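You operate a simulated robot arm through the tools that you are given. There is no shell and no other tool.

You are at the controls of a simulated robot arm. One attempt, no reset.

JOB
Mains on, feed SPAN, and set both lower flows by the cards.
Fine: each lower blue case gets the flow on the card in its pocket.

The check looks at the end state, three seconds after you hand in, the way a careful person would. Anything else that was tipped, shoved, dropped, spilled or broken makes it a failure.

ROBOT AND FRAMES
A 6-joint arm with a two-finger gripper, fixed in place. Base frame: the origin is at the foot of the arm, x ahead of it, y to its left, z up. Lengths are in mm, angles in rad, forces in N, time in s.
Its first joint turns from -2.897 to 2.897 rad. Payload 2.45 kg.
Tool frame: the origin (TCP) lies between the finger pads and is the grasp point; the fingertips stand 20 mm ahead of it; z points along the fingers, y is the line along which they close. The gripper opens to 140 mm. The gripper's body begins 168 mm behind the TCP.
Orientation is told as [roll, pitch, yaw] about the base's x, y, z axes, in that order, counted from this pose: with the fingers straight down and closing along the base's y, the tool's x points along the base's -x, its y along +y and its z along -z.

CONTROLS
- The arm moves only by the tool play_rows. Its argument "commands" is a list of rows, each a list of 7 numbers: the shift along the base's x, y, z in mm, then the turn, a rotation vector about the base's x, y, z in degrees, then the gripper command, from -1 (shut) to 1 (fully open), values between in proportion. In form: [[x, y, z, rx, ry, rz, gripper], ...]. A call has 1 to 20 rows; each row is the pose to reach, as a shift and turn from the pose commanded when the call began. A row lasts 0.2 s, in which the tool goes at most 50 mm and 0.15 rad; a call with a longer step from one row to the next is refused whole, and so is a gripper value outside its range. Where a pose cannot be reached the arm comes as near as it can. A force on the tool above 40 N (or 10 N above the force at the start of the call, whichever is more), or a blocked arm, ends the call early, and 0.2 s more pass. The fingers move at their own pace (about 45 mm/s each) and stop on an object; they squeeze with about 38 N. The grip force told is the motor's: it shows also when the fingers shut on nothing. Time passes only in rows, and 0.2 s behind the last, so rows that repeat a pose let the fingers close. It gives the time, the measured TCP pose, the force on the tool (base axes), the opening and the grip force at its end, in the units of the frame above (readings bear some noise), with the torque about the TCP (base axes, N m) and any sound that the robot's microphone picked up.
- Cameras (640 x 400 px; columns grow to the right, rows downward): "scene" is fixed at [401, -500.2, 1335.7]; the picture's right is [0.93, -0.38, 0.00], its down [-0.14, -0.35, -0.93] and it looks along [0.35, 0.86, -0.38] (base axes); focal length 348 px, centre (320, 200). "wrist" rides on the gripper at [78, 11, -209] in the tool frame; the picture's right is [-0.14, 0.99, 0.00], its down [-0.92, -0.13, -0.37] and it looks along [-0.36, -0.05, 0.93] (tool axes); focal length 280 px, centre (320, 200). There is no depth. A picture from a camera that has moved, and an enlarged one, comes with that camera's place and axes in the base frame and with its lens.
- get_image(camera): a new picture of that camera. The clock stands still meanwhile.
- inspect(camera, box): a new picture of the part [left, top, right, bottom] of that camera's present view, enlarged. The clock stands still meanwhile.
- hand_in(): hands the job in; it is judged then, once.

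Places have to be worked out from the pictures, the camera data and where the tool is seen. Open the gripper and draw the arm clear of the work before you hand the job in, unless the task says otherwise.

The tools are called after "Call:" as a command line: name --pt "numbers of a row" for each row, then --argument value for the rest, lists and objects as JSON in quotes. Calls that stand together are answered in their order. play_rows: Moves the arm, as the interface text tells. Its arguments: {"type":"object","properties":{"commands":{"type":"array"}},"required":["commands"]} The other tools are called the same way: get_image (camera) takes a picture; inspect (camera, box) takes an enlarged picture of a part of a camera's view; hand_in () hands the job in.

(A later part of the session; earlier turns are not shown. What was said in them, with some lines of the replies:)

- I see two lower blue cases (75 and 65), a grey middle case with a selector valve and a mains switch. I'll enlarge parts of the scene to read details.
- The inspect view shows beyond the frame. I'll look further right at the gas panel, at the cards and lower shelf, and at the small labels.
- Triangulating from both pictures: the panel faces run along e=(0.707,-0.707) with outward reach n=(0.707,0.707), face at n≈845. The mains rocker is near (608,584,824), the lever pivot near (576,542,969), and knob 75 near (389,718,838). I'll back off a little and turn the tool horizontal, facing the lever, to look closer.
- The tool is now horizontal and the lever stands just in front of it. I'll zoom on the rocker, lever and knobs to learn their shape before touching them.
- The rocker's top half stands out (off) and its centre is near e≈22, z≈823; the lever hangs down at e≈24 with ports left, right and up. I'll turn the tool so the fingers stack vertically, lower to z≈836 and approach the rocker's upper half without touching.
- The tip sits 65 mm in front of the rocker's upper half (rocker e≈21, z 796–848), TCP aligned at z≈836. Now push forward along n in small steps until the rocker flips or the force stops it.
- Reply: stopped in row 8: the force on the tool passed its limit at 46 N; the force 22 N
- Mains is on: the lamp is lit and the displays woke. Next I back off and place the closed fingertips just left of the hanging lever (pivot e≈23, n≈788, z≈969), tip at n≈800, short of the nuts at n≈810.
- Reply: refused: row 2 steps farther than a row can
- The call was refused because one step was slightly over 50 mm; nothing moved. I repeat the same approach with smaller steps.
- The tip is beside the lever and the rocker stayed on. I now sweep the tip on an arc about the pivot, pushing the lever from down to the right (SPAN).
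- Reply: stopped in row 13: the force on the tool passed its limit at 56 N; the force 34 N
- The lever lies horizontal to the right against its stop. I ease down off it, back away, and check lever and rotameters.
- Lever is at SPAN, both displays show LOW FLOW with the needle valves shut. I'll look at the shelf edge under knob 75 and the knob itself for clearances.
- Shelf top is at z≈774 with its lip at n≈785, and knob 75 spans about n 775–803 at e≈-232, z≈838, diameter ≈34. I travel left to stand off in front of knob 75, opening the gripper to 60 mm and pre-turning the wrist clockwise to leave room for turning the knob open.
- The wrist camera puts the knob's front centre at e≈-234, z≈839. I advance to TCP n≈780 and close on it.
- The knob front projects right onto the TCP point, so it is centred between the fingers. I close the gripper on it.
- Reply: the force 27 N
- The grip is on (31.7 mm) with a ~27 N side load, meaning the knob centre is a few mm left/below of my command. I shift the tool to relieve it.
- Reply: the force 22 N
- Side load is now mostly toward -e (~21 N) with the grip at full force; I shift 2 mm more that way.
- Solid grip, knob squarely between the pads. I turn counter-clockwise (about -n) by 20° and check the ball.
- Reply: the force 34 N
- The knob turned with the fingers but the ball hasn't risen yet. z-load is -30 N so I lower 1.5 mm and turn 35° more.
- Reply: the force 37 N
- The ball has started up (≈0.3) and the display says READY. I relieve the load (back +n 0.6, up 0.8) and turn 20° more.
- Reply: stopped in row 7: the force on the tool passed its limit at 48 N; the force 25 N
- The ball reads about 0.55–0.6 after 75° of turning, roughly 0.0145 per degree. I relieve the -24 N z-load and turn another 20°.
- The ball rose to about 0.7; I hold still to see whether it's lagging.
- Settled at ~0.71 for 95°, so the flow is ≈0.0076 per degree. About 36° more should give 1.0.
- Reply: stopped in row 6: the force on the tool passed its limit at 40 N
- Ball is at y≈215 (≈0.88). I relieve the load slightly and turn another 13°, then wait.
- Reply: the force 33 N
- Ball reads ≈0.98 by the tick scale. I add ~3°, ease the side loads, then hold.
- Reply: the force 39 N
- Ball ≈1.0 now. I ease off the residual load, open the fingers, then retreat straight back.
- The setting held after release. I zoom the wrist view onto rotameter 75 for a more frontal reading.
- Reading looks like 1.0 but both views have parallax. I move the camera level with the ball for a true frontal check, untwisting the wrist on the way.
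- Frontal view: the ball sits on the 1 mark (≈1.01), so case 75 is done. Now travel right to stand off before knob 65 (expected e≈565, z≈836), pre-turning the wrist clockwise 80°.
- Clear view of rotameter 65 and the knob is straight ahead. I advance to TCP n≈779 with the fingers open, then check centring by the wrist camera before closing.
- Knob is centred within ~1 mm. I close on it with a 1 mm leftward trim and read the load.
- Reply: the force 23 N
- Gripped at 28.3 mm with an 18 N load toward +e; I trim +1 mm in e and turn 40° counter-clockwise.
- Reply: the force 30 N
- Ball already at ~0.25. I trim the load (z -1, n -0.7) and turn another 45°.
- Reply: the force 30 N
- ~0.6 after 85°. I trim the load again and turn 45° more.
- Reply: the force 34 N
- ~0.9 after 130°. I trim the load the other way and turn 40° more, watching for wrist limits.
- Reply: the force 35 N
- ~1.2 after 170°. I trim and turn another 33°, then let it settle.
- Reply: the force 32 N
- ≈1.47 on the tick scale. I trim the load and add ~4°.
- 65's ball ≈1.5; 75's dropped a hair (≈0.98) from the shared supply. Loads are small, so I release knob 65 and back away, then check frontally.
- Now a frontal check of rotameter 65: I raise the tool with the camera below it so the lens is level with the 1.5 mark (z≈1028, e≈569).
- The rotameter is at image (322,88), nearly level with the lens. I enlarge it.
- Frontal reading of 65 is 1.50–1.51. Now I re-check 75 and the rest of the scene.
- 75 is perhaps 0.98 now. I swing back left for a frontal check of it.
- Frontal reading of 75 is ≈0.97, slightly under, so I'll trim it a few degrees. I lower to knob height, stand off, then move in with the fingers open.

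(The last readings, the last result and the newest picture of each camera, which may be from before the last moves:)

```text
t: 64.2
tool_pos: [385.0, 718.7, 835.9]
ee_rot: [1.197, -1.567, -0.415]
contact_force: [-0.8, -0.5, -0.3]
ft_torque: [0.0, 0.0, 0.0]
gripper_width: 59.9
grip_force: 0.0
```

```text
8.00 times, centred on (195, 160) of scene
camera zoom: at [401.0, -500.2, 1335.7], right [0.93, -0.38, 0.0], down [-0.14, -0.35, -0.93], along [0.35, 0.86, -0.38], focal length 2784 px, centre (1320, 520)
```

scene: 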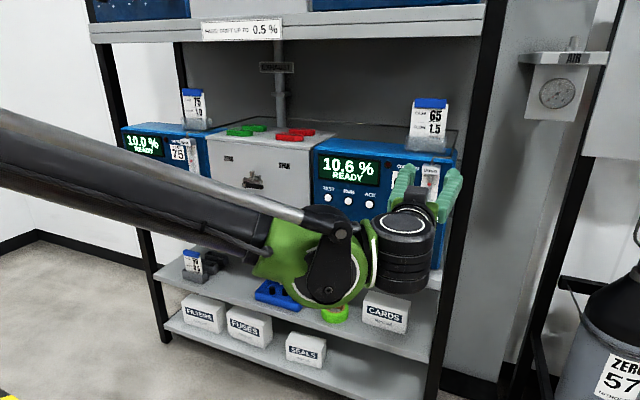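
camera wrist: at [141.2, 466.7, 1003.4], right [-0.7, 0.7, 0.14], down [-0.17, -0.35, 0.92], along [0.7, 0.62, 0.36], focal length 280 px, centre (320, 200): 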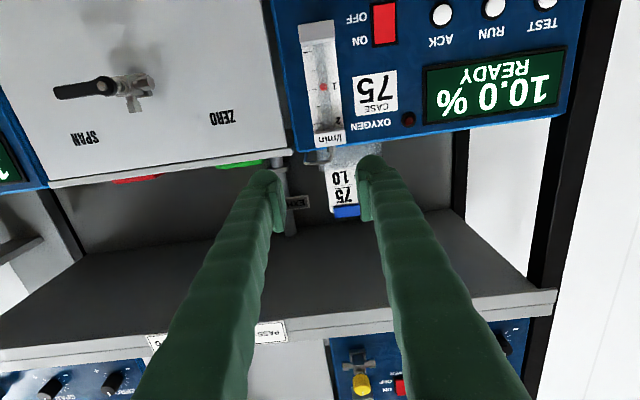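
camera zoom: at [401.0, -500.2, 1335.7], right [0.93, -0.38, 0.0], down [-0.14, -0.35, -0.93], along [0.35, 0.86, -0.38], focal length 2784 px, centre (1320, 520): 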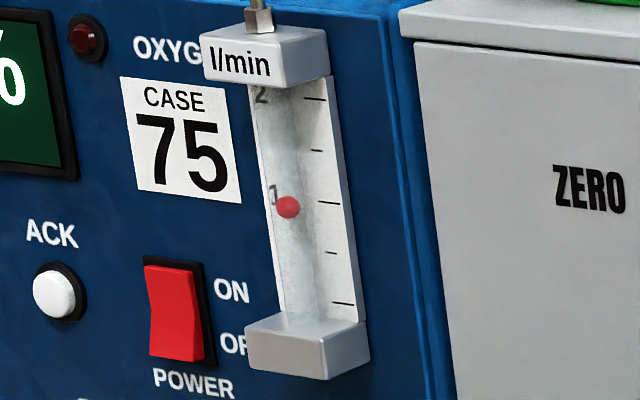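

Knob is centred between the pads. I close, then turn 4.5° counter-clockwise and hold.

Call:
play_rows --pt "0 0 0 0 0 0 -0.5" --pt "0 0 0 0 0 0 -0.8" --pt "0 0 0 0 0 0 -0.8" --pt "0 0 0 0 0 0 -0.8" --pt "0 0 0 -1.6 -1.6 0 -0.8" --pt "0 0 0 -3.2 -3.2 0 -0.8" --pt "0 0 0 -3.2 -3.2 0 -0.8" --pt "0 0 0 -3.2 -3.2 0 -0.8" --pt "0 0 0 -3.2 -3.2 0 -0.8" --pt "0 0 0 -3.2 -3.2 0 -0.8"

Call:
inspect --camera "scene" --box '[185, 135, 205, 185]'

Call:
inspect --camera "wrist" --box '[250, 130, 390, 250]'

```text
t: 66.4
tool_pos: [386.9, 718.1, 835.7]
ee_rot: [-1.554, -1.493, 2.336]
contact_force: [24.4, 17.6, 14.2]
ft_torque: [0.09, -0.13, 0.0]
gripper_width: 28.7
grip_force: 44.8
```

```text
8.00 times, centred on (195, 160) of scene
camera zoom: at [401.0, -500.2, 1335.7], right [0.93, -0.38, 0.0], down [-0.14, -0.35, -0.93], along [0.35, 0.86, -0.38], focal length 2784 px, centre (1320, 520)
```

zoom: 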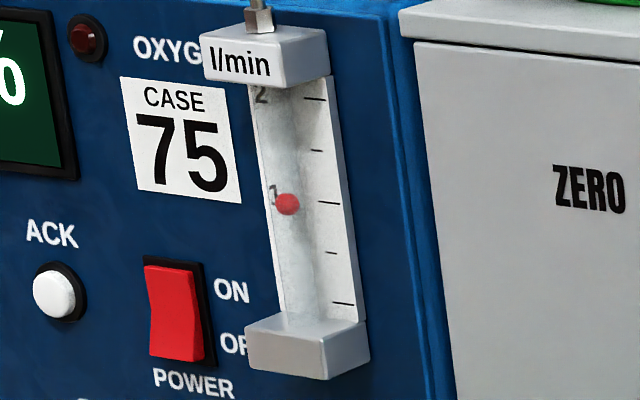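

```text
3.33 times, centred on (320, 190) of wrist
camera zoom: at [234.8, 573.7, 755.9], right [-0.7, 0.71, 0.06], down [-0.22, -0.3, 0.93], along [0.68, 0.64, 0.37], focal length 935 px, centre (320, 233)
```

zoom: 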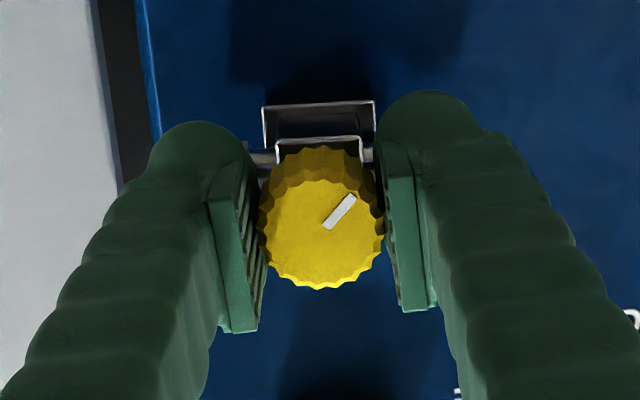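

Ball is back at ≈1.0. I ease the load, release, and retreat, raising the camera for a last frontal check.

Call:
play_rows --pt "0.6 0.5 0.4 0 0 0 -0.8" --pt "0.6 0.5 0.4 0 0 0 -0.55" --pt "0.6 0.5 0.4 0 0 0 -0.143" --pt "0.6 0.5 0.4 0 0 0 -0.143" --pt "0.6 0.5 0.4 0 0 0 -0.143" --pt "-10 -10 0 0 0 0 -0.143" --pt "-35 -35 0 0 0 0 -0.143" --pt "-65 -65 0 0 0 0 -0.143" --pt "-90 -90 0 0 0 0 -0.143" --pt "-90 -93 40 0 0 0 -0.143" --pt "-90 -96 80 0 0 0 -0.143" --pt "-90 -99 120 0 0 0 -0.143" --pt "-90 -102 160 0 0 0 -0.143" --pt "-90 -105 200 0 0 0 -0.143" --pt "-90 -110 245 0 0 0 -0.143" --pt "-90 -110 245 0 0 0 -0.143"

Call:
inspect --camera "wrist" --box '[290, 40, 350, 130]'

Call:
inspect --camera "scene" --box '[415, 155, 445, 215]'

Call:
inspect --camera "scene" --box '[185, 135, 205, 185]'

```text
t: 69.8
tool_pos: [294.8, 607.9, 1078.5]
ee_rot: [-1.563, -1.496, 2.343]
contact_force: [-0.8, 0.5, -0.2]
ft_torque: [-0.02, 0.02, 0.01]
gripper_width: 60.1
grip_force: 0.1
```

```text
4.44 times, centred on (320, 85) of wrist
camera zoom: at [143.5, 462.9, 1001.1], right [-0.7, 0.71, 0.06], down [-0.22, -0.3, 0.93], along [0.67, 0.64, 0.37], focal length 1246 px, centre (320, 711)
```

zoom: 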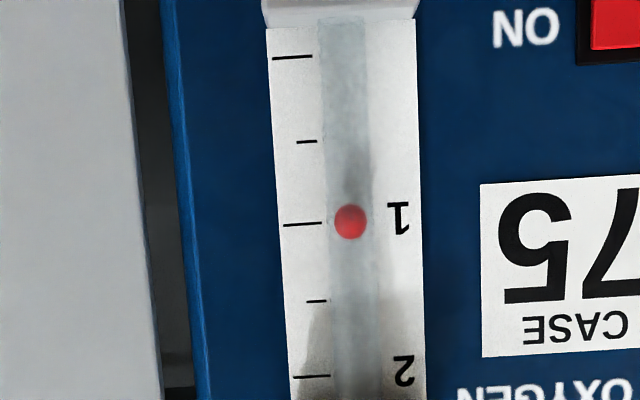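

```text
6.67 times, centred on (430, 185) of scene
camera zoom: at [401.0, -500.2, 1335.7], right [0.93, -0.38, 0.0], down [-0.14, -0.35, -0.93], along [0.35, 0.86, -0.38], focal length 2320 px, centre (-413, 300)
```

zoom: 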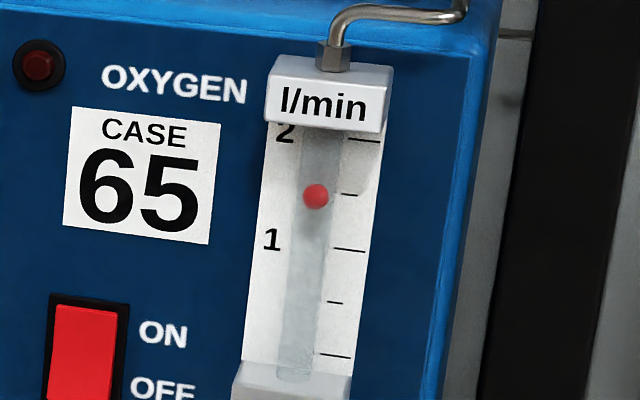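

```text
8.00 times, centred on (195, 160) of scene
camera zoom: at [401.0, -500.2, 1335.7], right [0.93, -0.38, 0.0], down [-0.14, -0.35, -0.93], along [0.35, 0.86, -0.38], focal length 2784 px, centre (1320, 520)
```

zoom: 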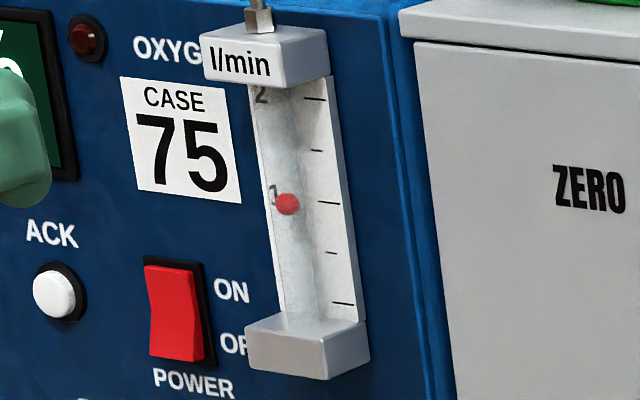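

75 reads 1.00 and 65 reads 1.50. I draw the arm back, open the gripper fully, and check the whole scene.

Call:
play_rows --pt "-20 -20 0 0 0 0 0.3" --pt "-40 -40 0 0 0 0 1" --pt "-60 -60 0 0 0 0 1" --pt "-75 -75 0 0 0 0 1" --pt "-75 -75 0 0 0 0 1" --pt "-75 -75 0 0 0 0 1" --pt "-75 -75 0 0 0 0 1"

Call:
get_image --camera "scene"

Call:
inspect --camera "scene" --box '[200, 110, 330, 240]'

Call:
inspect --camera "scene" --box '[310, 90, 460, 270]'

Call:
inspect --camera "scene" --box '[110, 80, 230, 230]'

```text
t: 71.4
tool_pos: [220.8, 530.5, 1079.7]
ee_rot: [-1.561, -1.493, 2.344]
contact_force: [-0.3, 0.1, -0.6]
ft_torque: [0.02, 0.04, 0.0]
gripper_width: 140.1
grip_force: 0.1
```

```text
taken
```

scene: 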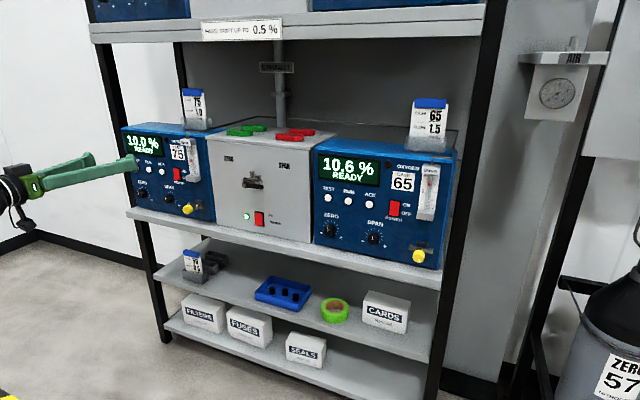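

```text
3.08 times, centred on (265, 175) of scene
camera zoom: at [401.0, -500.2, 1335.7], right [0.93, -0.38, 0.0], down [-0.14, -0.35, -0.93], along [0.35, 0.86, -0.38], focal length 1071 px, centre (489, 277)
```

zoom: 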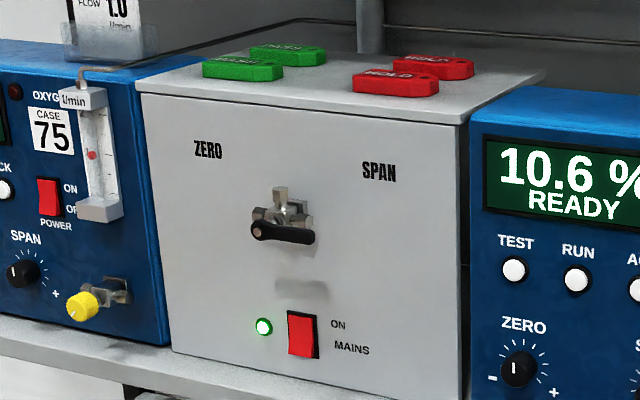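

```text
2.22 times, centred on (385, 180) of scene
camera zoom: at [401.0, -500.2, 1335.7], right [0.93, -0.38, 0.0], down [-0.14, -0.35, -0.93], along [0.35, 0.86, -0.38], focal length 773 px, centre (176, 244)
```

zoom: 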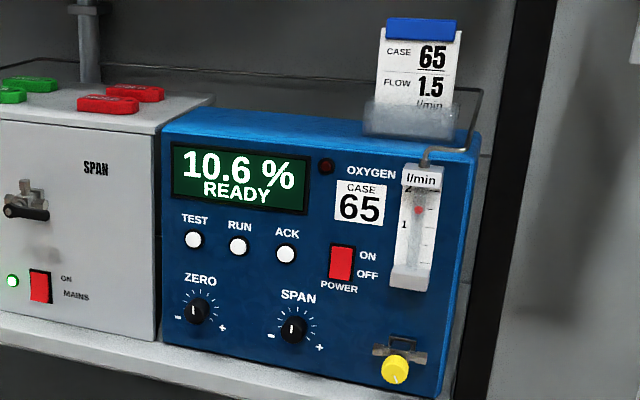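

```text
2.67 times, centred on (170, 155) of scene
camera zoom: at [401.0, -500.2, 1335.7], right [0.93, -0.38, 0.0], down [-0.14, -0.35, -0.93], along [0.35, 0.86, -0.38], focal length 928 px, centre (720, 320)
```

zoom: 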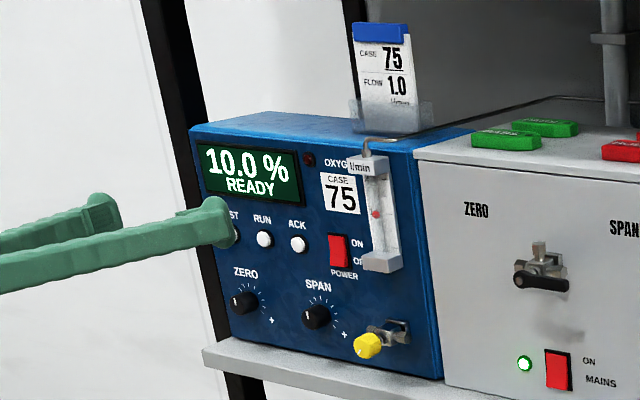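

Everything matches the job: mains lamp lit, lever at SPAN, flow 75 at 1.0 and flow 65 at 1.5. Cards, tags and boxes look as they did at the start, and the arm is clear with the gripper open. Handing in.

Call:
hand_in

```text
The job is handed in.
```

The job is done and handed in; I haven't seen the check's result.

- **Mains:** the mains switch on the lower grey case is on. Its lamp is lit and both lower blue cases show READY.
- **Feed:** the lower valve lever is pushed right to its stop, at SPAN.
- **Case 75:** the card says 1.0 l/min, and a head-on look at the flow tube read 1.00. It had slipped to about 0.97 when I opened case 65, so I trimmed it back.
- **Case 65:** the card says 1.5 l/min, and it read about 1.5 head-on. It had not visibly moved after I trimmed case 75.

In the last pictures the cards, the PASS/HOLD tags and the boxes on the shelves were where they started. I backed the arm clear with the gripper open before handing in.
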